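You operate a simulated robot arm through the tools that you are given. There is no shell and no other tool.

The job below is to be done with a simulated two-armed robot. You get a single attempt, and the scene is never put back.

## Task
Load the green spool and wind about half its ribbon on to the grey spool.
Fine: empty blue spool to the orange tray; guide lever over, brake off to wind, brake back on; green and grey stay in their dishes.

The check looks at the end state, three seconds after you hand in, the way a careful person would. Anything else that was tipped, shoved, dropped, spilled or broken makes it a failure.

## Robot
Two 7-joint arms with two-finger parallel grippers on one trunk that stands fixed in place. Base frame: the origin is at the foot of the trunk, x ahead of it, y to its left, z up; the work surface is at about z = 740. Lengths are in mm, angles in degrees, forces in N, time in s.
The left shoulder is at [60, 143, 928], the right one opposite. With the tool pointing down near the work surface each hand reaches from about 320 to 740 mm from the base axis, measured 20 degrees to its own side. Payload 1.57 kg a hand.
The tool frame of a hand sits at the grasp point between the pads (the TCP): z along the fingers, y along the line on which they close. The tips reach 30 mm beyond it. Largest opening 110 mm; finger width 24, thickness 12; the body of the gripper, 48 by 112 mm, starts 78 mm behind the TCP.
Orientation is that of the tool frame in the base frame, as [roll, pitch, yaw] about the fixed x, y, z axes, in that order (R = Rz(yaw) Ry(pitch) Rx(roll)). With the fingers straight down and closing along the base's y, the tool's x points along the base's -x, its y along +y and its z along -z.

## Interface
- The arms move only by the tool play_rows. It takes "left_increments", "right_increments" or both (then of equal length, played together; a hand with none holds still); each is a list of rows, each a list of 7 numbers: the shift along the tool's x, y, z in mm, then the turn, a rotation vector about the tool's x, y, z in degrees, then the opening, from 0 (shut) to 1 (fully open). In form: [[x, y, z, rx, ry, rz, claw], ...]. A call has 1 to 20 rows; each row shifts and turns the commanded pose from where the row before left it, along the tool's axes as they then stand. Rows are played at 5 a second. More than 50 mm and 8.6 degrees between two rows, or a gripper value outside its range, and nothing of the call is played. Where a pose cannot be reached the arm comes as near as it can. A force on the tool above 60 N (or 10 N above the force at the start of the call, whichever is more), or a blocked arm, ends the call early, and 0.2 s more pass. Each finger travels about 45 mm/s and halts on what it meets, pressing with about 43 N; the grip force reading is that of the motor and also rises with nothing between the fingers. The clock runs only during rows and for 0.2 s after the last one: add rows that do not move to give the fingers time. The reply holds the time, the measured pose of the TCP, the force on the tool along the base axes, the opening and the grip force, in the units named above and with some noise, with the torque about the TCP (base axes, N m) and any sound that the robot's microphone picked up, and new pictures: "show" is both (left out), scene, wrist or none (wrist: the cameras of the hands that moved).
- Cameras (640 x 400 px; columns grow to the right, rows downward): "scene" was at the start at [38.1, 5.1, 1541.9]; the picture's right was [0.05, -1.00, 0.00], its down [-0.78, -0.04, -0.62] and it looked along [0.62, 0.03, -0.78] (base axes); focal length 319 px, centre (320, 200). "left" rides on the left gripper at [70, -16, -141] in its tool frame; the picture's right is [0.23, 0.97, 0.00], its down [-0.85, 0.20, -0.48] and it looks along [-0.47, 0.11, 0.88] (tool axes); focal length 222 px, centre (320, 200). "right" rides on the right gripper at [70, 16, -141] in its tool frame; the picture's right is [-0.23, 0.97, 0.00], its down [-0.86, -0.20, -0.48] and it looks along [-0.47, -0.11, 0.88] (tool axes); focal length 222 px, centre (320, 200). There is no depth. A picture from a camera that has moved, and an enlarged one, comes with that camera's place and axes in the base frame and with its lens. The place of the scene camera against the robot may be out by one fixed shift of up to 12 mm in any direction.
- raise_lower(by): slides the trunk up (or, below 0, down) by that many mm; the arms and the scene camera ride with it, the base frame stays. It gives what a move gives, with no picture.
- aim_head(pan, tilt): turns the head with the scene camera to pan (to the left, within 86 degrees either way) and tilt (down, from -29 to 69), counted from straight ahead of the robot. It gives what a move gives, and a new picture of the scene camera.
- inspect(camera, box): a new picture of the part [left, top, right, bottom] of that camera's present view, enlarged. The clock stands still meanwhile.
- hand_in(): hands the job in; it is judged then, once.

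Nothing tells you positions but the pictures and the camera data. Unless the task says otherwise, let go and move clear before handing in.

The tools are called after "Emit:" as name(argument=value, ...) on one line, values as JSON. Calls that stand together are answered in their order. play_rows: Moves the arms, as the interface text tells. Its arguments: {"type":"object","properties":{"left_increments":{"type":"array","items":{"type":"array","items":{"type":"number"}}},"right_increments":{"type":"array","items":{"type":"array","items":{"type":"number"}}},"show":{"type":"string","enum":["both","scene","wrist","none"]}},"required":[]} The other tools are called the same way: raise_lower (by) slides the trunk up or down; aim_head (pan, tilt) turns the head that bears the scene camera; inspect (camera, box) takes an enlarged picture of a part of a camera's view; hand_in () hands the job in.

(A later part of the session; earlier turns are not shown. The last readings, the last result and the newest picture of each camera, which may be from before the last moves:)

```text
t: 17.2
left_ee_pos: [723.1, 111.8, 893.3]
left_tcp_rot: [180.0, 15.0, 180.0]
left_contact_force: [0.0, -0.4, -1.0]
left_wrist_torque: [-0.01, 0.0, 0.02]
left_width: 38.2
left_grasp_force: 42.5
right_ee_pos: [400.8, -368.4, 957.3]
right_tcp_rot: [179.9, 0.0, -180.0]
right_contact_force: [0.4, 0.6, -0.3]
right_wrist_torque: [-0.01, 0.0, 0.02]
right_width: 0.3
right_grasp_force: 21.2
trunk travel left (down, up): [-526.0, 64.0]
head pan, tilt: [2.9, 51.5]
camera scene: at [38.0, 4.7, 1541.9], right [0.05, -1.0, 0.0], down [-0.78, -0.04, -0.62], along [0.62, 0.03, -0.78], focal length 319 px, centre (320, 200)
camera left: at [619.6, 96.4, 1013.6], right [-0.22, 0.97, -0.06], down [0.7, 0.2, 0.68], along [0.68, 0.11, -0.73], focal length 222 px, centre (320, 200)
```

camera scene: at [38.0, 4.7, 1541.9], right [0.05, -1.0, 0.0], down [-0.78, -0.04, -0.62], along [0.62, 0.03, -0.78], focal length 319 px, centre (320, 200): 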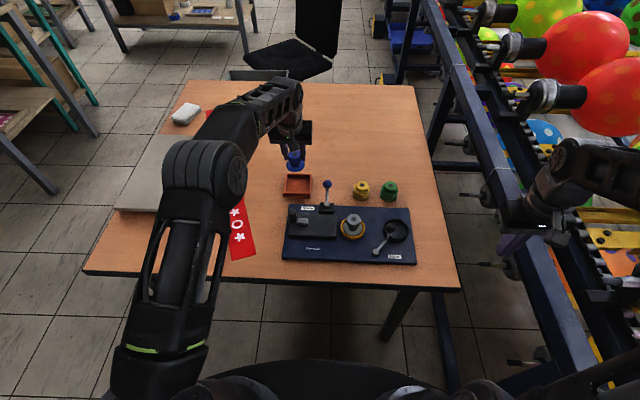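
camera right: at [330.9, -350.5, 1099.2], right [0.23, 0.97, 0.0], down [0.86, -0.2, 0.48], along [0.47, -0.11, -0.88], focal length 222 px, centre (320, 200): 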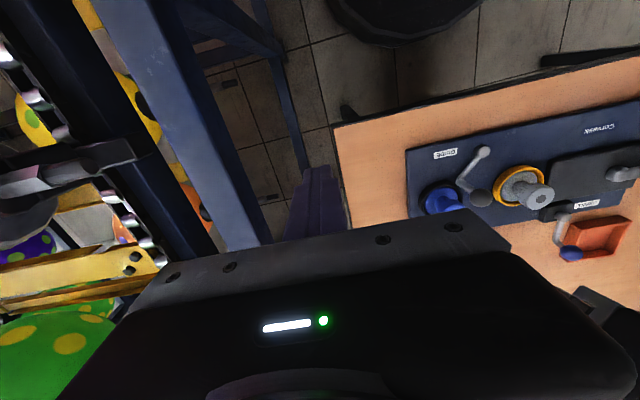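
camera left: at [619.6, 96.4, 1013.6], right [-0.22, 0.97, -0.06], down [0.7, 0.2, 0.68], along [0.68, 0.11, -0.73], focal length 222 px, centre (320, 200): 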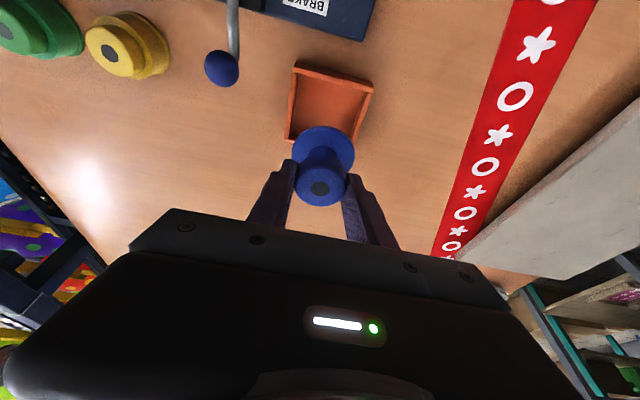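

Now lowering toward the tray to z≈823 and checking alignment.

Emit:
play_rows(left_increments=[[9, 0, 33.8, 0, 0, 0, 0], [9, 0, 33.8, 0, 0, 0, 0], [0, 0, 0, 0, 0, 0, 0]], show="wrist")

Emit:
inspect(camera="left", box=[240, 80, 400, 230])

Emit:
inspect(camera="scene", box=[270, 150, 350, 210])

```text
t: 18.0
left_ee_pos: [722.9, 111.8, 823.7]
left_tcp_rot: [-180.0, 14.9, -179.9]
left_contact_force: [0.1, 0.5, -0.1]
left_wrist_torque: [0.03, -0.01, 0.03]
left_width: 38.3
left_grasp_force: 42.9
right_ee_pos: [401.8, -366.6, 957.4]
right_tcp_rot: [180.0, 0.0, 180.0]
right_contact_force: [-0.4, 1.2, -0.2]
right_wrist_torque: [0.01, 0.03, 0.03]
right_width: 0.1
right_grasp_force: 21.7
trunk travel left (down, up): [-526.0, 64.0]
head pan, tilt: [2.9, 51.5]
camera left: at [619.2, 95.9, 942.8], right [-0.22, 0.97, -0.06], down [0.7, 0.2, 0.68], along [0.68, 0.11, -0.73], focal length 222 px, centre (320, 200)
```

left: 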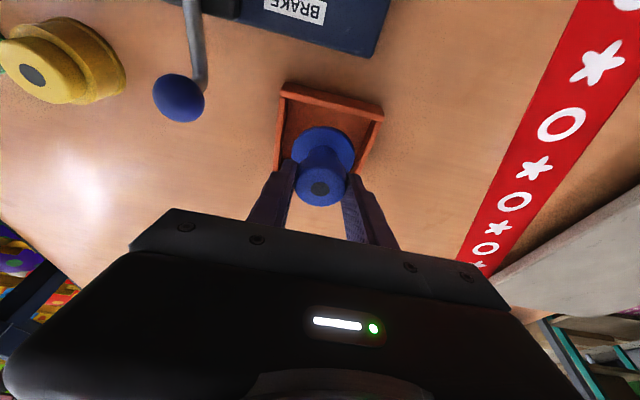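

```text
2.67 times, centred on (320, 155) of left
camera zoom: at [619.2, 95.9, 942.8], right [-0.22, 0.97, -0.06], down [0.7, 0.2, 0.68], along [0.68, 0.11, -0.73], focal length 592 px, centre (320, 320)
```

zoom: 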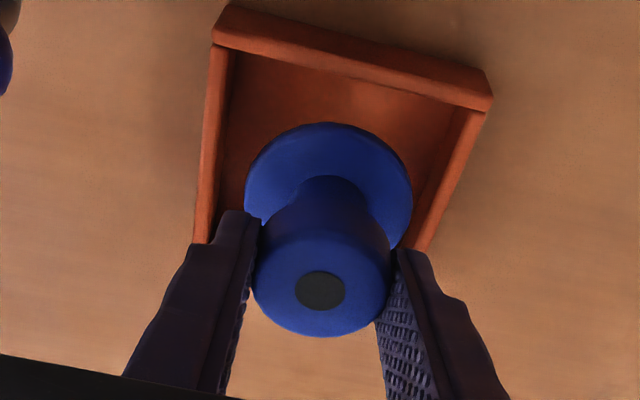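

```text
6.67 times, centred on (310, 180) of scene
camera zoom: at [38.1, 5.1, 1541.9], right [0.05, -1.0, 0.0], down [-0.78, -0.04, -0.62], along [0.62, 0.03, -0.78], focal length 2125 px, centre (387, 333)
```

zoom: 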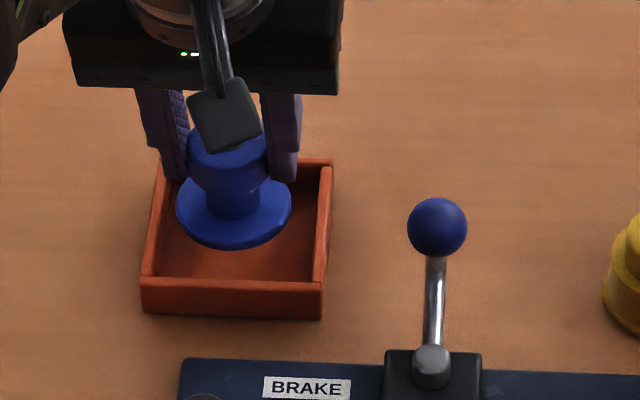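

Aligned with ~10 mm margin; I'll shift 3 mm forward and lower to just above the tray floor.

Emit:
play_rows(left_increments=[[0.6, 0, 11, 0, 0, 0, 0], [1.5, 0, 7, 0, 0, 0, 0], [1.5, 0, 6, 0, 0, 0, 0], [0, 0, 0, 0, 0, 0, 0]], show="none")

Emit:
inspect(camera="scene", box=[270, 150, 350, 210])

```text
t: 19.0
left_ee_pos: [726.4, 113.0, 800.2]
left_tcp_rot: [-180.0, 15.0, 180.0]
left_contact_force: [0.4, 0.3, -0.4]
left_wrist_torque: [0.01, 0.0, 0.02]
left_width: 38.1
left_grasp_force: 43.0
right_ee_pos: [401.5, -367.5, 957.8]
right_tcp_rot: [180.0, 0.1, -179.9]
right_contact_force: [0.6, 0.1, -0.5]
right_wrist_torque: [0.02, -0.01, 0.0]
right_width: 0.2
right_grasp_force: 21.3
trunk travel left (down, up): [-526.0, 64.0]
head pan, tilt: [2.9, 51.5]
```

```text
6.67 times, centred on (310, 180) of scene
camera zoom: at [38.2, 5.0, 1541.9], right [0.05, -1.0, 0.0], down [-0.78, -0.04, -0.62], along [0.62, 0.03, -0.78], focal length 2125 px, centre (387, 333)
```

zoom: 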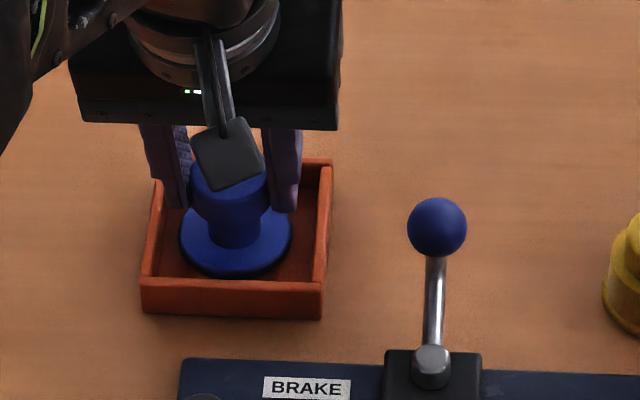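

Emit:
play_rows(left_increments=[[0.5, 0, 2, 0, 0, 0, 0], [0.5, 0, 2, 0, 0, 0, 0], [0, 0, 0, 0, 0, 0, 0]], show="none")

```text
t: 19.8
left_ee_pos: [726.9, 112.6, 797.5]
left_tcp_rot: [-180.0, 15.1, -179.9]
left_contact_force: [-0.4, 0.5, 4.7]
left_wrist_torque: [0.08, 0.01, 0.06]
left_width: 37.9
left_grasp_force: 42.7
right_ee_pos: [399.2, -367.3, 957.3]
right_tcp_rot: [180.0, 0.1, -179.9]
right_contact_force: [0.2, -0.5, 0.6]
right_wrist_torque: [0.0, 0.0, 0.03]
right_width: 0.0
right_grasp_force: 21.5
trunk travel left (down, up): [-526.0, 64.0]
head pan, tilt: [2.9, 51.5]
```

The spool has touched the tray floor (4.7 N). I'll release gently and rise.

Emit:
play_rows(left_increments=[[0, 0, 0, 0, 0, 0, 0.45], [0, 0, 0, 0, 0, 0, 0.45], [0, 0, 0, 0, 0, 0, 0.45], [-2.6, 0, -9.65, 0, 0, 0, 0.45], [-5.2, 0, -19.3, 0, 0, 0, 0.45], [-8, 0, -29, 0, 0, 0, 0.45], [-8, 0, -29, 0, 0, 0, 0.45]], show="both")

Emit:
inspect(camera="scene", box=[270, 150, 350, 210])

```text
t: 21.4
left_ee_pos: [726.2, 113.1, 888.2]
left_tcp_rot: [-180.0, 15.0, 180.0]
left_contact_force: [1.0, -0.6, -0.8]
left_wrist_torque: [-0.02, 0.02, -0.01]
left_width: 49.5
left_grasp_force: 0.0
right_ee_pos: [400.7, -366.4, 956.9]
right_tcp_rot: [-180.0, 0.0, 179.9]
right_contact_force: [-0.5, -0.1, 0.1]
right_wrist_torque: [0.0, -0.03, -0.03]
right_width: 0.1
right_grasp_force: 21.1
trunk travel left (down, up): [-526.0, 64.0]
head pan, tilt: [2.9, 51.5]
camera scene: at [37.9, 5.0, 1541.9], right [0.05, -1.0, 0.0], down [-0.78, -0.04, -0.62], along [0.62, 0.03, -0.78], focal length 319 px, centre (320, 200)
camera left: at [622.1, 96.2, 1005.9], right [-0.22, 0.97, -0.06], down [0.7, 0.2, 0.68], along [0.68, 0.11, -0.73], focal length 222 px, centre (320, 200)
```

scene: 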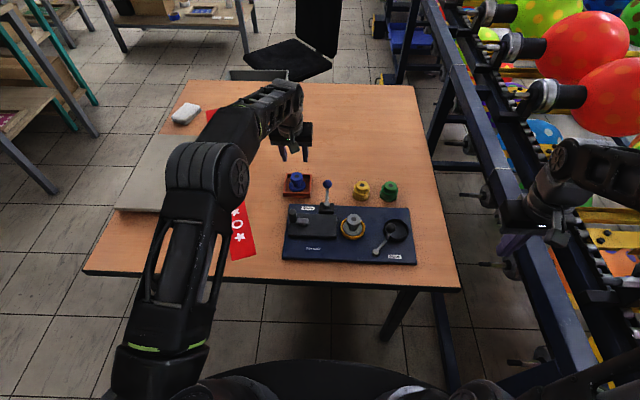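
left: 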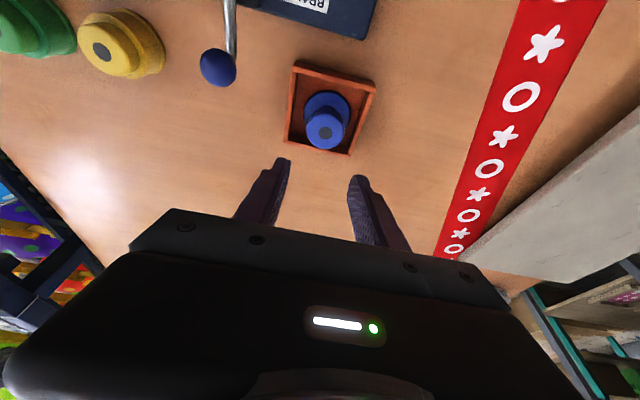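

```text
6.67 times, centred on (310, 180) of scene
camera zoom: at [37.9, 5.0, 1541.9], right [0.05, -1.0, 0.0], down [-0.78, -0.04, -0.62], along [0.62, 0.03, -0.78], focal length 2125 px, centre (387, 333)
```

zoom: 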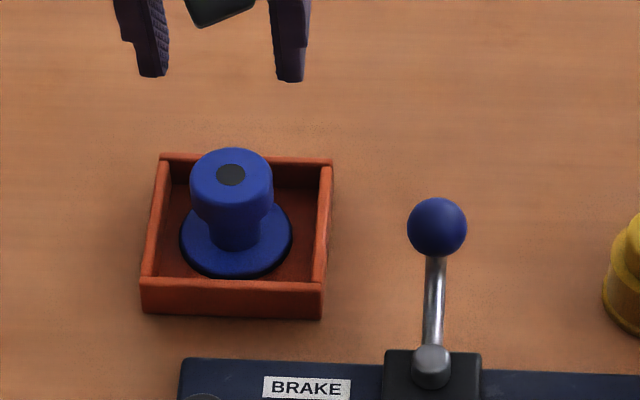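

Blue sits upright in the tray. Next, the right hand: tilt 15°, yaw −30°, and move above the green spool.

Emit:
play_rows(right_increments=[[0, 0, 0, 0, -7.5, 0, 0.6], [0, 0, 0, 0, -7.5, 0, 0.6], [0, 0, 0, 1.94, 0, 7.245, 0.6], [0, 0, 0, 1.94, 0, 7.245, 0.6], [0, 0, 0, 1.94, 0, 7.245, 0.6], [0, 0, 0, 1.94, 0, 7.245, 0.6], [-18.84, 38.9, 12.44, 0, 0, 0, 0.6], [-18.84, 38.9, 12.44, 0, 0, 0, 0.6], [-18.84, 38.9, 12.44, 0, 0, 0, 0.6], [-18.84, 38.9, 12.44, 0, 0, 0, 0.6], [-18.84, 38.9, 12.44, 0, 0, 0, 0.6], [-18.84, 38.9, 12.44, 0, 0, 0, 0.6], [-18.84, 38.9, 12.44, 0, 0, 0, 0.6], [-18.84, 38.9, 12.44, 0, 0, 0, 0.6], [0, 0, 0, 0, 0, 0, 0.6]], show="both")

Emit:
inspect(camera="right", box=[250, 40, 430, 240])

```text
t: 24.6
left_ee_pos: [726.2, 112.7, 885.6]
left_tcp_rot: [180.0, 15.0, -180.0]
left_contact_force: [-0.3, -0.6, 0.0]
left_wrist_torque: [0.03, 0.01, 0.01]
left_width: 49.6
left_grasp_force: 0.1
right_ee_pos: [704.9, -183.5, 900.0]
right_tcp_rot: [-180.0, 15.0, 150.0]
right_contact_force: [0.1, 0.1, 0.1]
right_wrist_torque: [0.0, -0.04, 0.0]
right_width: 66.0
right_grasp_force: 0.2
trunk travel left (down, up): [-526.0, 64.0]
head pan, tilt: [2.9, 51.5]
camera scene: at [37.7, 4.9, 1541.9], right [0.05, -1.0, 0.0], down [-0.78, -0.04, -0.62], along [0.62, 0.03, -0.78], focal length 319 px, centre (320, 200)
camera right: at [622.4, -116.2, 1018.8], right [0.68, 0.73, 0.06], down [0.51, -0.52, 0.68], along [0.53, -0.43, -0.73], focal length 222 px, centre (320, 200)
```

scene: 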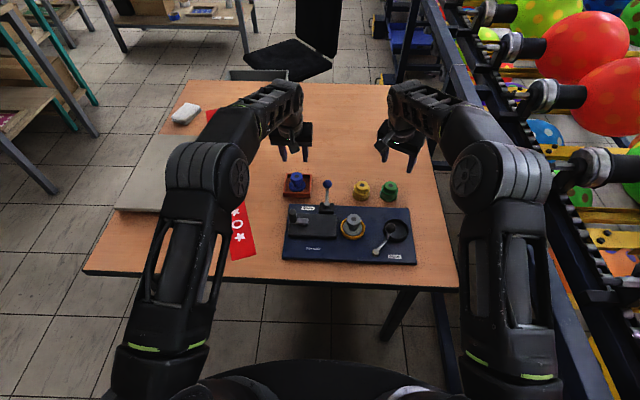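
right: 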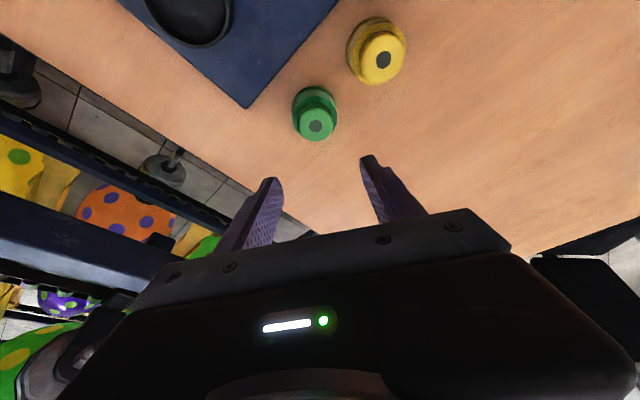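

```text
2.00 times, centred on (340, 140) of right
camera zoom: at [622.4, -116.2, 1018.8], right [0.68, 0.73, 0.06], down [0.51, -0.52, 0.68], along [0.53, -0.43, -0.73], focal length 444 px, centre (280, 320)
```

zoom: 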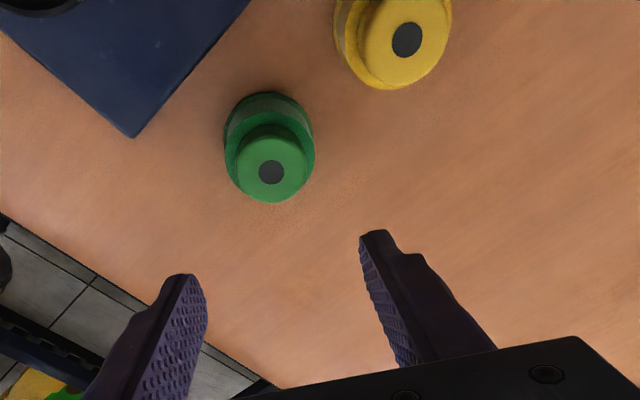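

Green's top is at about (708,-183,785). Descending toward it in steps.

Emit:
play_rows(right_increments=[[9.5, 0.6, 30.6, 0, 0, 0, 0.6], [9.5, 0.6, 30.6, 0, 0, 0, 0.6], [0, 0, 0, 0, 0, 0, 0.6]], show="none")

Emit:
inspect(camera="right", box=[250, 40, 430, 240])

Emit:
inspect(camera="scene", box=[350, 150, 430, 210])

```text
t: 25.4
left_ee_pos: [725.5, 112.5, 886.0]
left_tcp_rot: [180.0, 15.0, 179.9]
left_contact_force: [0.6, -0.2, -0.6]
left_wrist_torque: [-0.01, -0.02, 0.0]
left_width: 49.3
left_grasp_force: 0.2
right_ee_pos: [703.6, -180.3, 836.3]
right_tcp_rot: [-180.0, 15.0, 150.1]
right_contact_force: [-0.1, 0.7, 0.4]
right_wrist_torque: [-0.01, 0.03, -0.01]
right_width: 65.9
right_grasp_force: 0.1
trunk travel left (down, up): [-526.0, 64.0]
head pan, tilt: [2.9, 51.5]
```

```text
2.00 times, centred on (340, 140) of right
camera zoom: at [620.9, -113.7, 955.5], right [0.68, 0.73, 0.06], down [0.51, -0.52, 0.68], along [0.53, -0.43, -0.73], focal length 444 px, centre (280, 320)
```

zoom: 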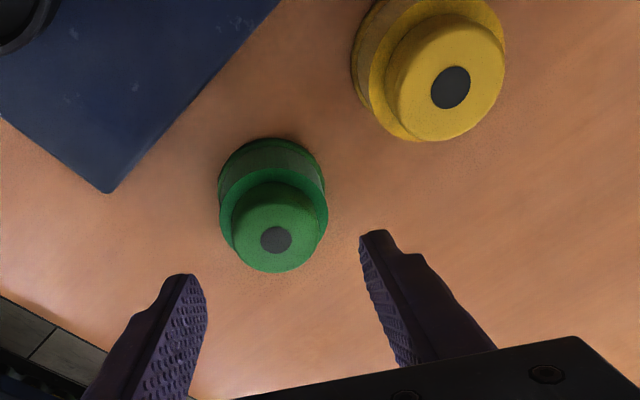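

```text
6.67 times, centred on (390, 180) of scene
camera zoom: at [38.1, 5.1, 1541.9], right [0.05, -1.0, 0.0], down [-0.78, -0.04, -0.62], along [0.62, 0.03, -0.78], focal length 2125 px, centre (-147, 333)
```

zoom: 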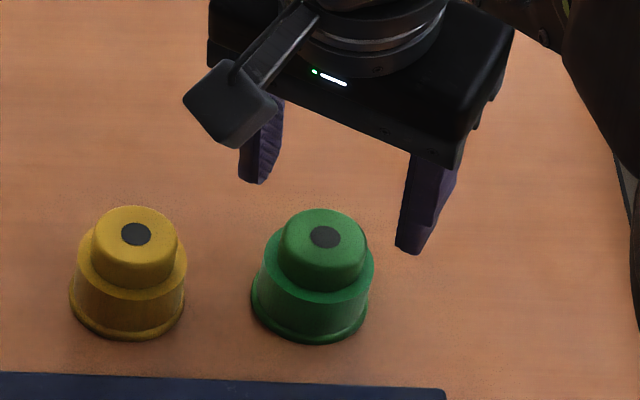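

Position confirmed. Final descent and grip.

Emit:
play_rows(right_increments=[[5.1, -0.2, 15.3, 0, 0, 0, 0.6], [5.1, -0.2, 15.3, 0, 0, 0, 0.6], [0, 0, 0, 0, 0, 0, 0.6]], show="none")

Emit:
inspect(camera="right", box=[250, 40, 430, 240])

Emit:
inspect(camera="scene", box=[350, 150, 430, 210])

```text
t: 26.2
left_ee_pos: [726.3, 114.0, 886.7]
left_tcp_rot: [-180.0, 15.0, -180.0]
left_contact_force: [0.3, -0.8, 0.3]
left_wrist_torque: [0.03, 0.03, 0.02]
left_width: 49.7
left_grasp_force: 0.1
right_ee_pos: [701.7, -180.4, 804.3]
right_tcp_rot: [180.0, 15.0, 150.0]
right_contact_force: [-0.2, 0.2, -0.7]
right_wrist_torque: [0.01, 0.01, 0.04]
right_width: 66.0
right_grasp_force: 0.1
trunk travel left (down, up): [-526.0, 64.0]
head pan, tilt: [2.9, 51.5]
```

```text
2.00 times, centred on (340, 140) of right
camera zoom: at [619.5, -113.4, 923.5], right [0.68, 0.73, 0.06], down [0.51, -0.52, 0.68], along [0.53, -0.43, -0.73], focal length 444 px, centre (280, 320)
```

zoom: 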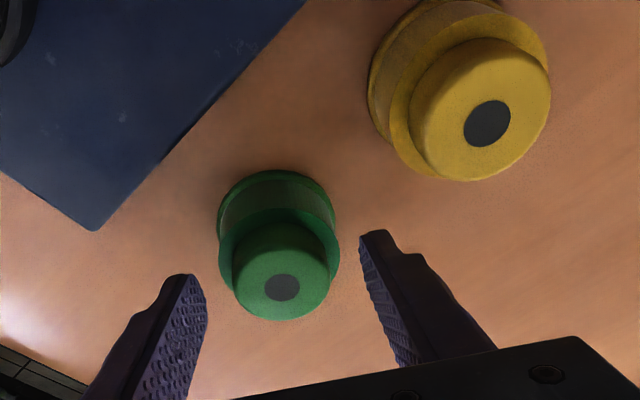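

```text
6.67 times, centred on (390, 180) of scene
camera zoom: at [38.2, 5.1, 1541.9], right [0.05, -1.0, 0.0], down [-0.78, -0.04, -0.62], along [0.62, 0.03, -0.78], focal length 2125 px, centre (-147, 333)
```

zoom: 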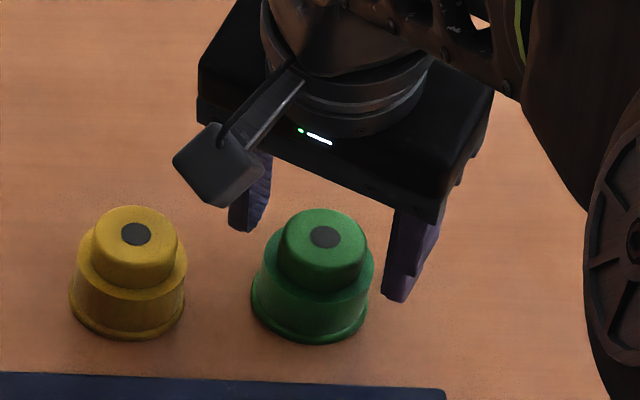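

Emit:
play_rows(right_increments=[[0.5, 0, 1.9, 0, 0, 0, 0.6], [0, 0, 0, 0, 0, 0, 0.6], [0, 0, 0, 0, 0, 0, 0], [0, 0, 0, 0, 0, 0, 0], [0, 0, 0, 0, 0, 0, 0], [0, 0, 0, 0, 0, 0, 0]], show="none")

Emit:
inspect(camera="right", box=[250, 40, 430, 240])

Emit:
inspect(camera="scene", box=[350, 150, 430, 210])

```text
t: 27.6
left_ee_pos: [727.1, 112.9, 885.3]
left_tcp_rot: [180.0, 15.1, -180.0]
left_contact_force: [0.7, -0.1, -0.1]
left_wrist_torque: [-0.01, -0.01, 0.01]
left_width: 49.4
left_grasp_force: 0.0
right_ee_pos: [701.8, -180.9, 804.1]
right_tcp_rot: [180.0, 14.9, 150.0]
right_contact_force: [-0.2, -1.2, 0.9]
right_wrist_torque: [-0.02, 0.01, 0.01]
right_width: 38.1
right_grasp_force: 34.9
trunk travel left (down, up): [-526.0, 64.0]
head pan, tilt: [2.9, 51.5]
```

```text
2.00 times, centred on (340, 140) of right
camera zoom: at [619.4, -113.3, 921.5], right [0.68, 0.73, 0.06], down [0.51, -0.52, 0.68], along [0.53, -0.43, -0.73], focal length 444 px, centre (280, 320)
```

zoom: 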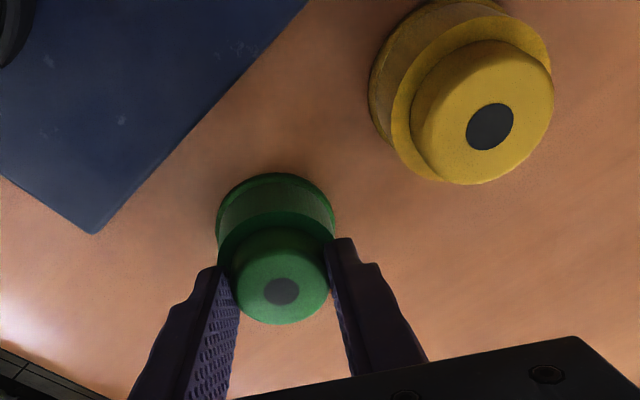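

```text
6.67 times, centred on (390, 180) of scene
camera zoom: at [38.3, 5.1, 1541.9], right [0.05, -1.0, 0.0], down [-0.78, -0.04, -0.62], along [0.62, 0.03, -0.78], focal length 2125 px, centre (-147, 333)
```

zoom: 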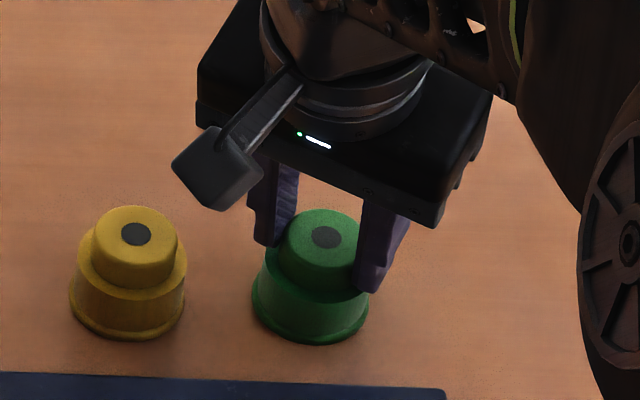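

Green gripped at 38 mm. Lift it up.

Emit:
play_rows(right_increments=[[-2.6, 0, -9.65, 0, 0, 0, 0], [-5.2, 0, -19.3, 0, 0, 0, 0], [-9, 0, -33.5, 0, 0, 0, 0], [-9, 0, -33.5, 0, 0, 0, 0], [0, 0, 0, 0, 0, 0, 0]], show="both")

Emit:
inspect(camera="scene", box=[360, 200, 430, 265])

Emit:
inspect(camera="right", box=[100, 0, 260, 100])

```text
t: 28.8
left_ee_pos: [726.6, 112.6, 886.8]
left_tcp_rot: [180.0, 15.0, -180.0]
left_contact_force: [1.2, 0.6, -0.2]
left_wrist_torque: [0.0, 0.03, 0.02]
left_width: 49.7
left_grasp_force: 0.1
right_ee_pos: [701.9, -179.3, 901.7]
right_tcp_rot: [-179.9, 15.0, 150.0]
right_contact_force: [-0.5, 0.9, -1.4]
right_wrist_torque: [0.0, 0.0, 0.03]
right_width: 38.1
right_grasp_force: 42.7
trunk travel left (down, up): [-526.0, 64.0]
head pan, tilt: [2.9, 51.5]
camera scene: at [38.5, 5.0, 1541.9], right [0.05, -1.0, 0.0], down [-0.78, -0.04, -0.62], along [0.62, 0.03, -0.78], focal length 319 px, centre (320, 200)
camera right: at [618.9, -112.3, 1020.9], right [0.68, 0.73, 0.06], down [0.51, -0.52, 0.68], along [0.53, -0.43, -0.73], focal length 222 px, centre (320, 200)
```

scene: 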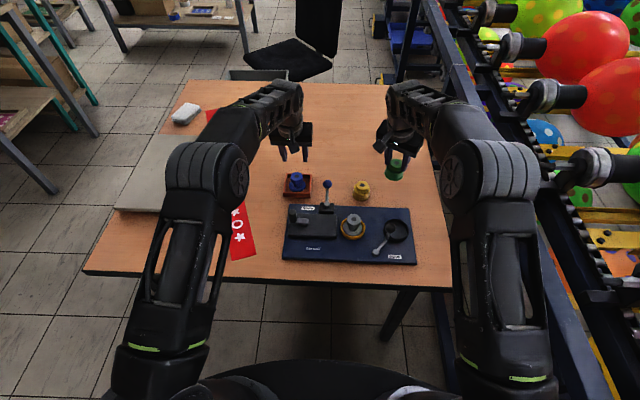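
right: 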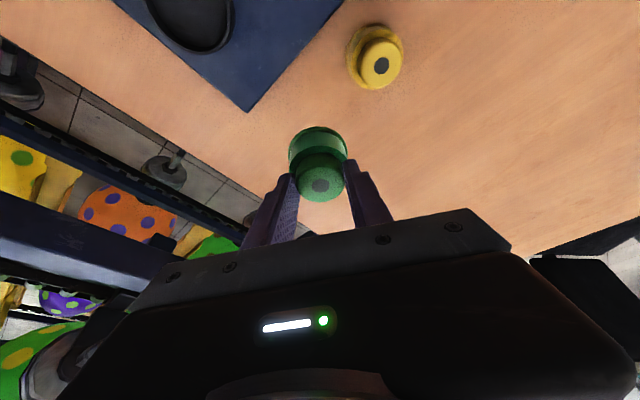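

```text
6.15 times, centred on (395, 232) of scene
camera zoom: at [38.5, 5.0, 1541.9], right [0.05, -1.0, 0.0], down [-0.78, -0.04, -0.62], along [0.62, 0.03, -0.78], focal length 1962 px, centre (-142, 0)
```

zoom: 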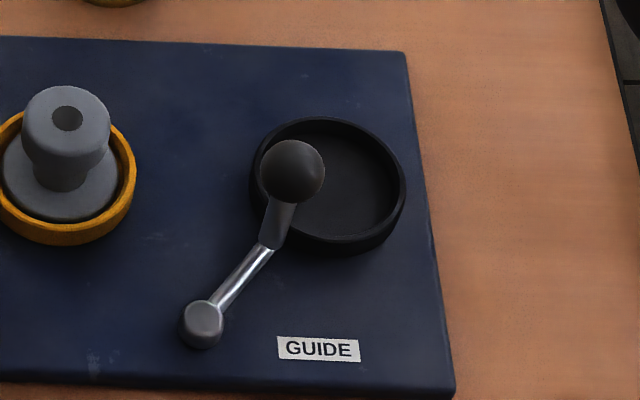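

```text
4.00 times, centred on (180, 50) of right
camera zoom: at [618.9, -112.3, 1020.9], right [0.68, 0.73, 0.06], down [0.51, -0.52, 0.68], along [0.53, -0.43, -0.73], focal length 888 px, centre (880, 800)
```

zoom: 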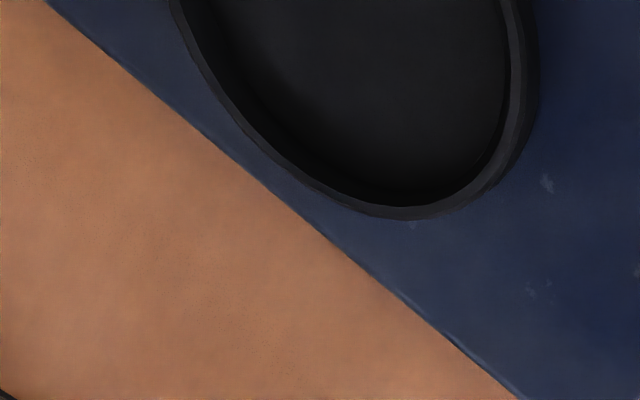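

Green is held. To measure the dish centre precisely I'll bring the left hand to a viewing spot above the left-front of the fixture.

Emit:
play_rows(left_increments=[[35.3, -13.3, -20.4, 0, 0, 0, 0.2], [35.3, -13.3, -20.4, 0, 0, 0, 0.2], [35.3, -13.3, -20.4, 0, 0, 0, 0.2], [35.3, -13.3, -20.4, 0, 0, 0, 0.2], [35.3, -13.3, -20.4, 0, 0, 0, 0], [35.3, -13.3, -20.4, 0, 0, 0, 0], [35.3, -13.3, -20.4, 0, 0, 0, 0], [0, 0, 0, 0, 7.5, 0, 0], [0, 0, 0, 0, 7.5, 0, 0], [0, 0, 0, 0, 0, 0, 0]], show="wrist")

Emit:
inspect(camera="left", box=[140, 100, 300, 220])

```text
t: 31.0
left_ee_pos: [448.9, 18.8, 960.5]
left_tcp_rot: [180.0, -0.1, 180.0]
left_contact_force: [0.7, 0.6, 0.2]
left_wrist_torque: [0.01, 0.04, 0.0]
left_width: 0.0
left_grasp_force: 20.7
right_ee_pos: [701.1, -179.5, 901.7]
right_tcp_rot: [180.0, 15.0, 150.0]
right_contact_force: [0.6, 0.5, -0.9]
right_wrist_torque: [-0.02, 0.0, 0.04]
right_width: 38.0
right_grasp_force: 43.4
trunk travel left (down, up): [-526.0, 64.0]
head pan, tilt: [2.9, 51.5]
camera left: at [380.6, 3.5, 1102.3], right [-0.23, 0.97, 0.0], down [0.86, 0.2, 0.48], along [0.47, 0.11, -0.88], focal length 222 px, centre (320, 200)
```

left: 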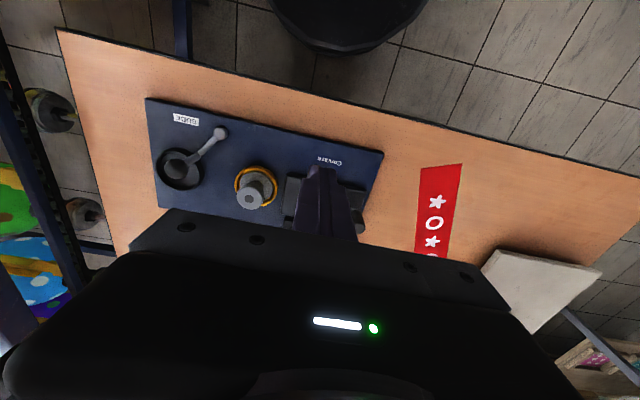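

```text
3.33 times, centred on (220, 160) of left
camera zoom: at [380.6, 3.5, 1102.3], right [-0.23, 0.97, 0.0], down [0.86, 0.2, 0.48], along [0.47, 0.11, -0.88], focal length 740 px, centre (653, 333)
```

zoom: 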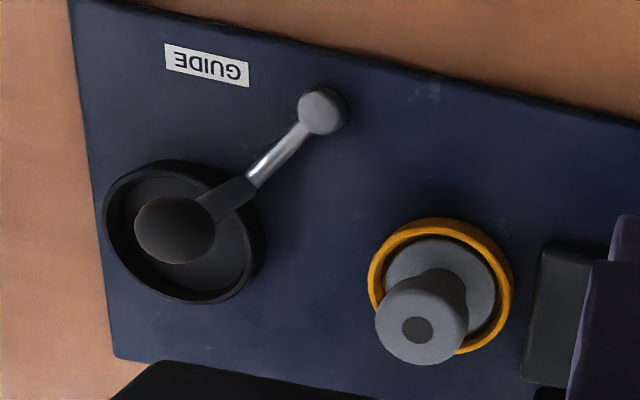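

Emit:
inspect(camera="left", box=[145, 130, 225, 200])

Emit:
inspect(camera="left", box=[225, 150, 285, 220])

```text
5.71 times, centred on (185, 165) of left
camera zoom: at [380.6, 3.5, 1102.3], right [-0.23, 0.97, 0.0], down [0.86, 0.2, 0.48], along [0.47, 0.11, -0.88], focal length 1269 px, centre (1091, 400)
```

zoom: 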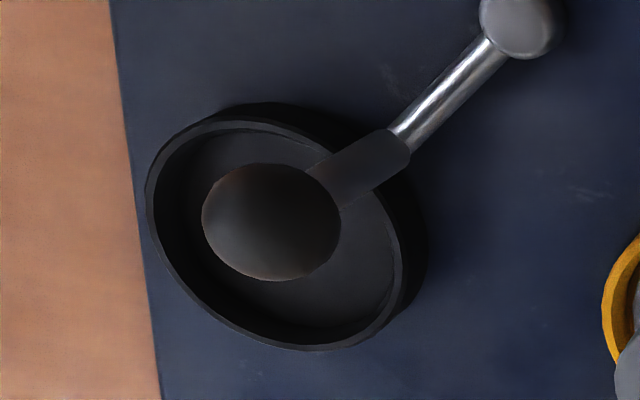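

```text
5.71 times, centred on (255, 185) of left
camera zoom: at [380.6, 3.5, 1102.3], right [-0.23, 0.97, 0.0], down [0.86, 0.2, 0.48], along [0.47, 0.11, -0.88], focal length 1269 px, centre (691, 286)
```

zoom: 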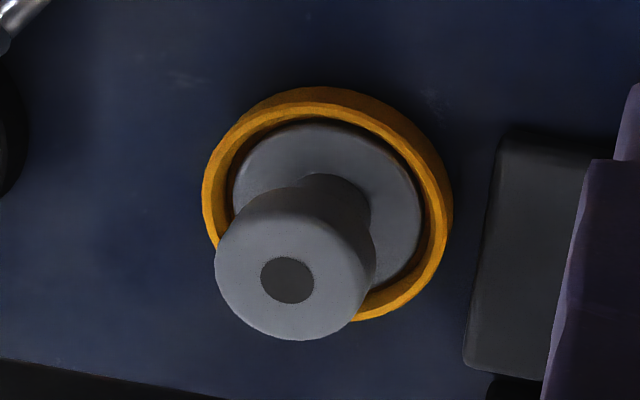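

Dish centre ≈ (560,-190); the guide ball overhangs the flange area slightly, so I'll bring green in sideways under the ball. First to an offset hover at bottom z≈790.

Emit:
play_rows(right_increments=[[34, -28.5, -9.1, 0, 0, 0, 0], [34, -28.5, -9.1, 0, 0, 0, 0], [33.9, -28.4, -9.1, 0, 0, 0, 0], [6.4, 0, 23.9, 0, 0, 0, 0], [6.4, 0, 23.9, 0, 0, 0, 0], [0, 0, 0, 0, 0, 0, 0]], show="both")

Emit:
inspect(camera="left", box=[145, 130, 225, 200])

Emit:
inspect(camera="right", box=[250, 60, 430, 240])

Emit:
inspect(camera="scene", box=[360, 200, 430, 265])

```text
t: 32.4
left_ee_pos: [451.0, 19.1, 960.7]
left_tcp_rot: [-179.9, 0.0, 180.0]
left_contact_force: [0.7, 0.5, -0.8]
left_wrist_torque: [-0.02, 0.01, 0.03]
left_width: 0.0
left_grasp_force: 21.4
right_ee_pos: [566.9, -201.7, 852.6]
right_tcp_rot: [180.0, 14.9, 150.0]
right_contact_force: [0.7, 0.1, 0.0]
right_wrist_torque: [-0.04, 0.03, 0.0]
right_width: 38.0
right_grasp_force: 42.8
trunk travel left (down, up): [-526.0, 64.0]
head pan, tilt: [2.9, 51.5]
camera scene: at [38.3, 5.1, 1541.9], right [0.05, -1.0, 0.0], down [-0.78, -0.04, -0.62], along [0.62, 0.03, -0.78], focal length 319 px, centre (320, 200)
camera right: at [485.0, -135.6, 971.1], right [0.68, 0.73, 0.06], down [0.51, -0.52, 0.68], along [0.53, -0.43, -0.73], focal length 222 px, centre (320, 200)
```

scene: 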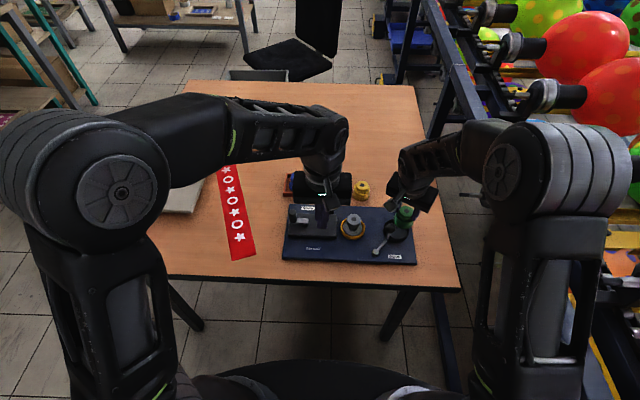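
right: 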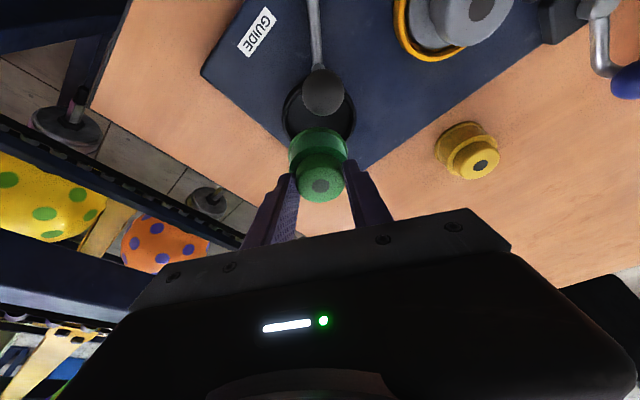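

```text
5.71 times, centred on (185, 165) of left
camera zoom: at [380.7, 3.5, 1102.1], right [-0.23, 0.97, 0.0], down [0.85, 0.2, 0.48], along [0.47, 0.11, -0.88], focal length 1269 px, centre (1091, 400)
```

zoom: 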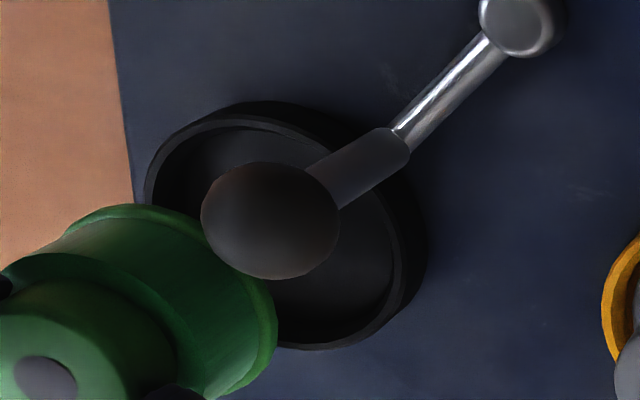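

```text
2.22 times, centred on (340, 150) of right
camera zoom: at [485.0, -135.6, 971.1], right [0.68, 0.73, 0.06], down [0.51, -0.52, 0.68], along [0.53, -0.43, -0.73], focal length 494 px, centre (276, 311)
```

zoom: 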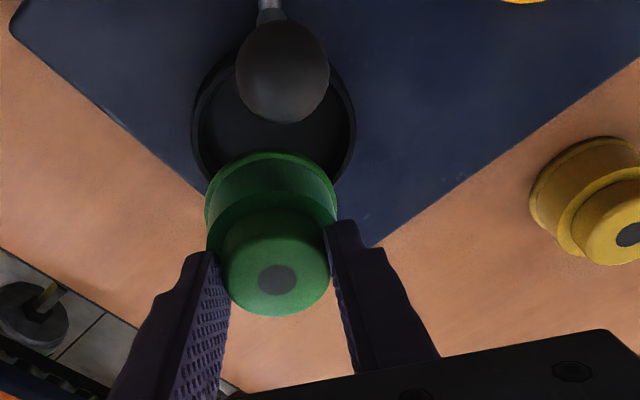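

```text
6.15 times, centred on (395, 232) of scene
camera zoom: at [38.3, 5.1, 1541.9], right [0.05, -1.0, 0.0], down [-0.78, -0.04, -0.62], along [0.62, 0.03, -0.78], focal length 1962 px, centre (-142, 0)
```

zoom: 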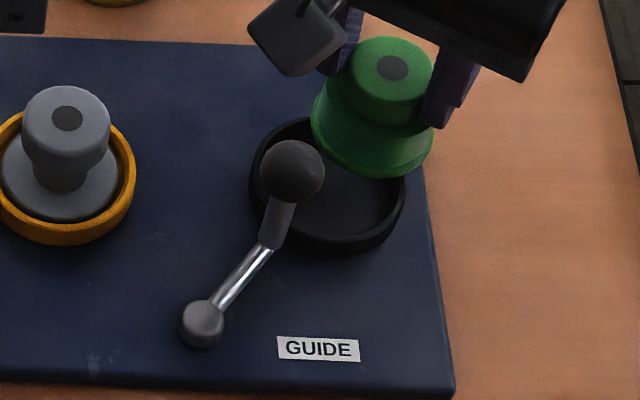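

Aligned. Lower to bottom ≈773 (still above the rim), then slide in under the ball.

Emit:
play_rows(right_increments=[[2.2, 0, 8.2, 0, 0, 0, 0], [2.2, 0, 8.2, 0, 0, 0, 0], [6.2, 1.7, -1.65, 0, 0, 0, 0], [6.2, 1.7, -1.65, 0, 0, 0, 0], [6.1, 1.7, -1.65, 0, 0, 0, 0], [0, 0, 0, 0, 0, 0, 0]], show="none")

Emit:
inspect(camera="left", box=[145, 130, 225, 200])

Emit:
inspect(camera="right", box=[250, 60, 430, 240])

Emit:
inspect(camera="scene", box=[360, 200, 430, 265])

```text
t: 33.8
left_ee_pos: [450.4, 18.8, 960.1]
left_tcp_rot: [-180.0, 0.1, 180.0]
left_contact_force: [1.5, 0.0, -0.4]
left_wrist_torque: [0.02, 0.0, -0.03]
left_width: 0.0
left_grasp_force: 21.5
right_ee_pos: [553.9, -186.7, 835.1]
right_tcp_rot: [180.0, 14.9, 149.9]
right_contact_force: [-0.3, -0.2, -0.7]
right_wrist_torque: [0.0, -0.01, 0.0]
right_width: 37.9
right_grasp_force: 42.5
trunk travel left (down, up): [-526.0, 64.0]
head pan, tilt: [2.9, 51.5]
```

```text
5.71 times, centred on (185, 165) of left
camera zoom: at [380.7, 3.4, 1102.1], right [-0.23, 0.97, 0.0], down [0.86, 0.2, 0.48], along [0.47, 0.11, -0.88], focal length 1269 px, centre (1091, 400)
```

zoom: 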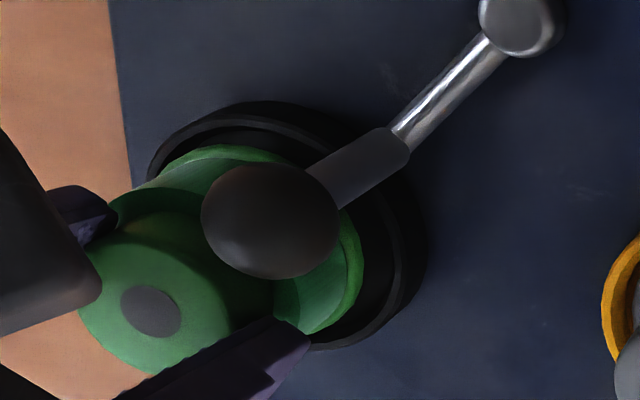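

```text
2.22 times, centred on (340, 150) of right
camera zoom: at [470.8, -120.9, 954.2], right [0.68, 0.73, 0.06], down [0.51, -0.52, 0.68], along [0.53, -0.43, -0.73], focal length 494 px, centre (276, 311)
```

zoom: 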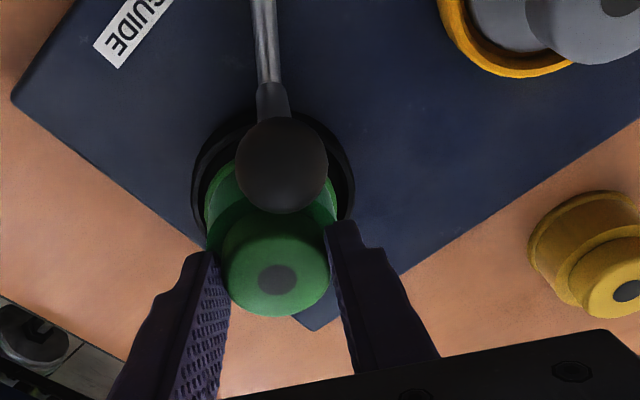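

```text
6.15 times, centred on (395, 232) of scene
camera zoom: at [38.3, 5.0, 1541.9], right [0.05, -1.0, 0.0], down [-0.78, -0.04, -0.62], along [0.62, 0.03, -0.78], focal length 1962 px, centre (-142, 0)
```

zoom: 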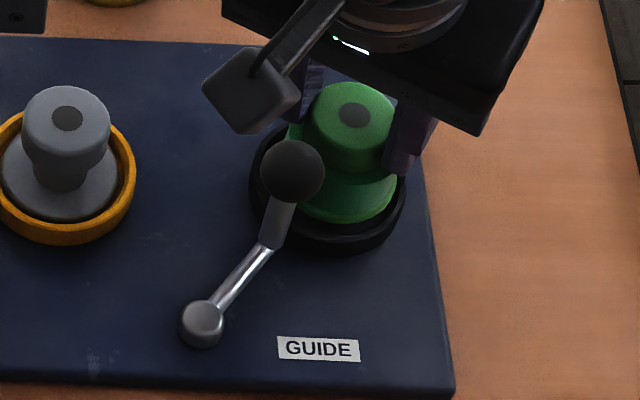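

Well centred with no contact. Lower into the dish in small steps.

Emit:
play_rows(right_increments=[[1.3, 0.5, 4.8, 0, 0, 0, 0], [1.3, 0.5, 4.8, 0, 0, 0, 0], [0.8, 0, 2.9, 0, 0, 0, 0], [0, 0, 0, 0, 0, 0, 0]], show="none")

Emit:
inspect(camera="scene", box=[360, 200, 430, 265])

```text
t: 34.8
left_ee_pos: [450.4, 19.9, 961.2]
left_tcp_rot: [-180.0, 0.0, -180.0]
left_contact_force: [0.9, 0.0, -0.6]
left_wrist_torque: [0.0, -0.01, 0.02]
left_width: 0.0
left_grasp_force: 21.5
right_ee_pos: [553.1, -187.2, 823.0]
right_tcp_rot: [-180.0, 15.0, 150.1]
right_contact_force: [-0.3, 0.4, 4.3]
right_wrist_torque: [0.01, 0.07, 0.0]
right_width: 38.0
right_grasp_force: 43.2
trunk travel left (down, up): [-526.0, 64.0]
head pan, tilt: [2.9, 51.5]
```

```text
6.15 times, centred on (395, 232) of scene
camera zoom: at [37.8, 5.1, 1542.0], right [0.05, -1.0, 0.0], down [-0.78, -0.04, -0.62], along [0.62, 0.03, -0.78], focal length 1962 px, centre (-142, 0)
```

zoom: 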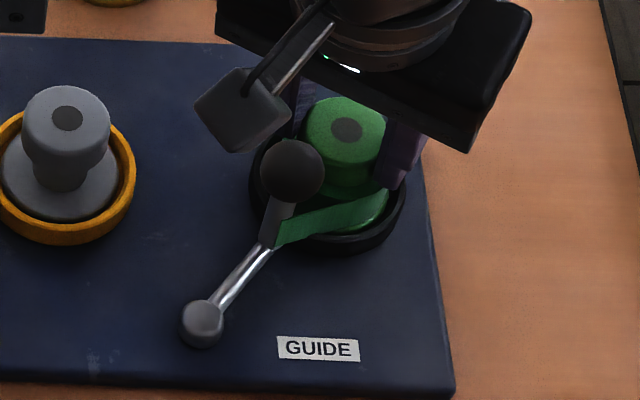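

The ribbon tail has appeared between green and the guide post, so it's seated/loaded. I'll release and rise.

Emit:
play_rows(right_increments=[[0, 0, 0, 0, 0, 0, 0.43], [0, 0, 0, 0, 0, 0, 0.43], [0, 0, 0, 0, 0, 0, 0.43], [-1.3, 0, -4.8, 0, 0, 0, 0.43], [-2.6, 0, -9.65, 0, 0, 0, 0.43], [-5.2, 0, -19.3, 0, 0, 0, 0.43], [-9, 0, -33.5, 0, 0, 0, 0.43], [-9, 0, -33.5, 0, 0, 0, 0.43]], show="both")

Emit:
inspect(camera="scene", box=[360, 200, 430, 265])

Emit:
inspect(camera="left", box=[145, 130, 225, 200])

```text
t: 36.6
left_ee_pos: [450.4, 18.8, 960.5]
left_tcp_rot: [-180.0, -0.1, -180.0]
left_contact_force: [0.4, 0.5, -0.7]
left_wrist_torque: [0.07, 0.0, 0.03]
left_width: 0.0
left_grasp_force: 21.8
right_ee_pos: [553.7, -187.5, 927.1]
right_tcp_rot: [180.0, 15.1, 150.0]
right_contact_force: [-0.1, -0.4, 0.2]
right_wrist_torque: [0.02, 0.0, -0.01]
right_width: 47.1
right_grasp_force: 0.0
trunk travel left (down, up): [-526.0, 64.0]
head pan, tilt: [2.9, 51.5]
camera scene: at [37.8, 5.1, 1541.9], right [0.05, -1.0, 0.0], down [-0.78, -0.04, -0.62], along [0.62, 0.03, -0.78], focal length 319 px, centre (320, 200)
camera right: at [471.3, -120.5, 1045.7], right [0.68, 0.73, 0.06], down [0.51, -0.52, 0.68], along [0.53, -0.43, -0.73], focal length 222 px, centre (320, 200)
```

scene: 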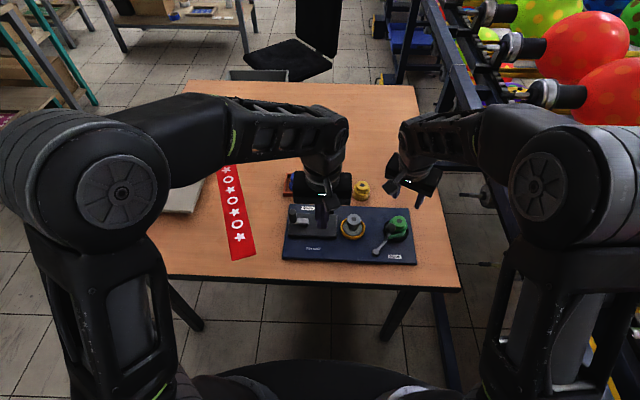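
right: 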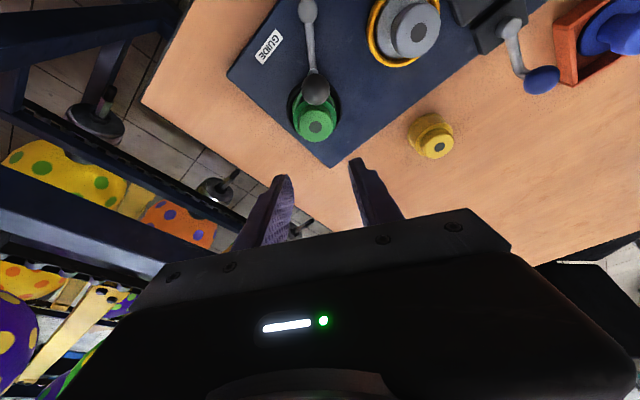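

```text
6.15 times, centred on (395, 232) of scene
camera zoom: at [37.8, 5.1, 1541.9], right [0.05, -1.0, 0.0], down [-0.78, -0.04, -0.62], along [0.62, 0.03, -0.78], focal length 1962 px, centre (-142, 0)
```

zoom: 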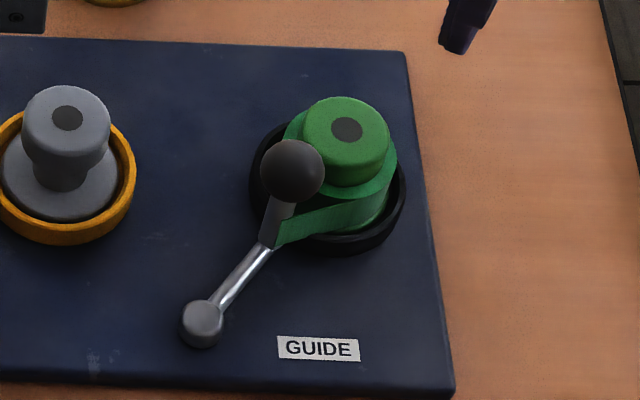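

```text
5.71 times, centred on (185, 165) of left
camera zoom: at [380.3, 3.5, 1102.2], right [-0.23, 0.97, 0.0], down [0.85, 0.2, 0.48], along [0.47, 0.11, -0.88], focal length 1269 px, centre (1091, 400)
```

zoom: 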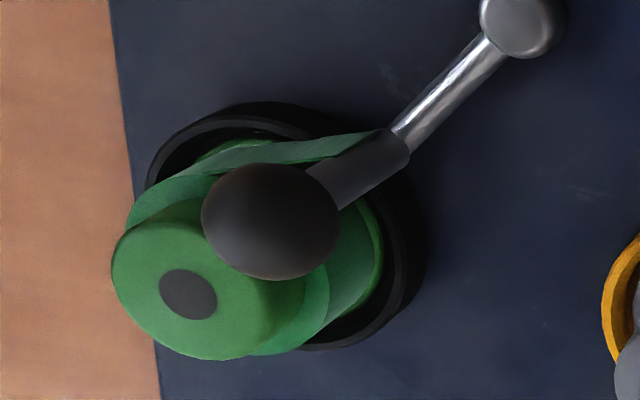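

Green is seated, and its ribbon is attached to the guide. Next: swing the guide lever over (towards grey) with the right hand gripping its ball. First untilt, yaw to −38° (radial), and hover above the ball.

Emit:
play_rows(right_increments=[[0, 0, 0, 0, 7.5, 0, 0.43], [0, 0, 0, 0, 7.5, 0, 0.43], [0, 0, 0, 0, 0, 8, 0.43], [16.5, 3, 25, 0, 0, 0, 0.43], [16.5, 3, 25, 0, 0, 0, 0.43], [0, 0, 0, 0, 0, 0, 0.43]], show="wrist")

Emit:
inspect(camera="right", box=[230, 60, 430, 240])

Emit:
inspect(camera="scene", box=[350, 180, 440, 270])

```text
t: 38.0
left_ee_pos: [450.7, 18.4, 959.3]
left_tcp_rot: [179.9, -0.1, -180.0]
left_contact_force: [0.2, -0.9, 1.3]
left_wrist_torque: [-0.05, -0.03, 0.0]
left_width: 0.1
left_grasp_force: 21.2
right_ee_pos: [531.2, -160.6, 877.4]
right_tcp_rot: [-180.0, 0.0, 142.0]
right_contact_force: [0.2, 0.3, 0.3]
right_wrist_torque: [0.02, -0.01, 0.0]
right_width: 47.3
right_grasp_force: 0.0
trunk travel left (down, up): [-526.0, 64.0]
head pan, tilt: [2.9, 51.5]
camera right: at [485.9, -104.1, 1018.2], right [0.78, 0.63, 0.0], down [0.55, -0.68, 0.48], along [0.3, -0.37, -0.88], focal length 222 px, centre (320, 200)
```

right: 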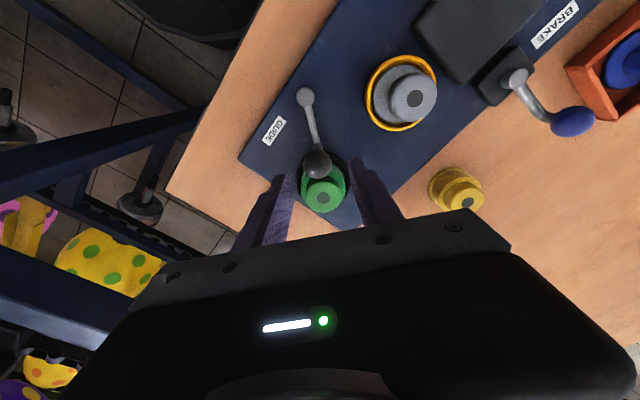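

```text
2.22 times, centred on (330, 150) of right
camera zoom: at [485.9, -104.1, 1018.2], right [0.78, 0.63, 0.0], down [0.55, -0.68, 0.48], along [0.3, -0.37, -0.88], focal length 494 px, centre (298, 311)
```

zoom: 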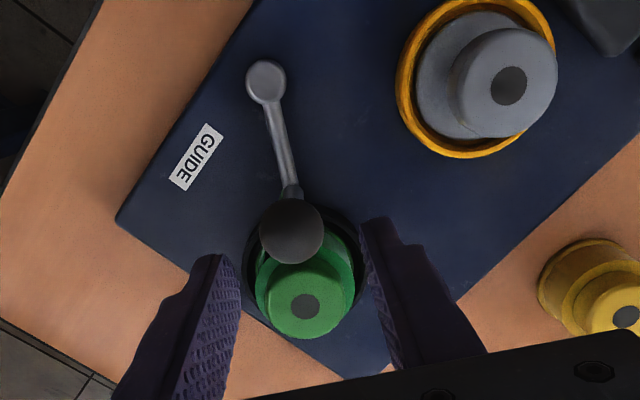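

```text
4.44 times, centred on (395, 225) of scene
camera zoom: at [38.2, 5.0, 1541.9], right [0.05, -1.0, 0.0], down [-0.78, -0.04, -0.62], along [0.62, 0.03, -0.78], focal length 1417 px, centre (-13, 89)
```

zoom: 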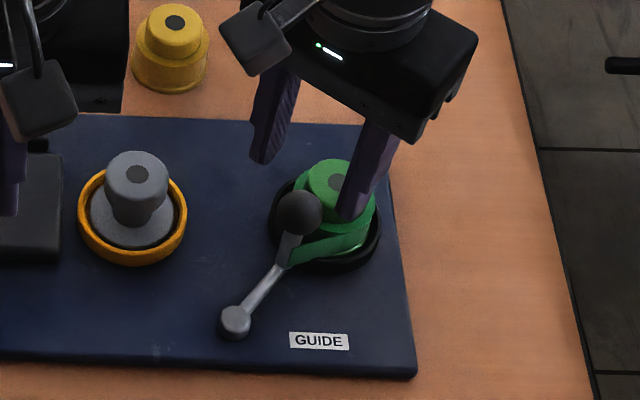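

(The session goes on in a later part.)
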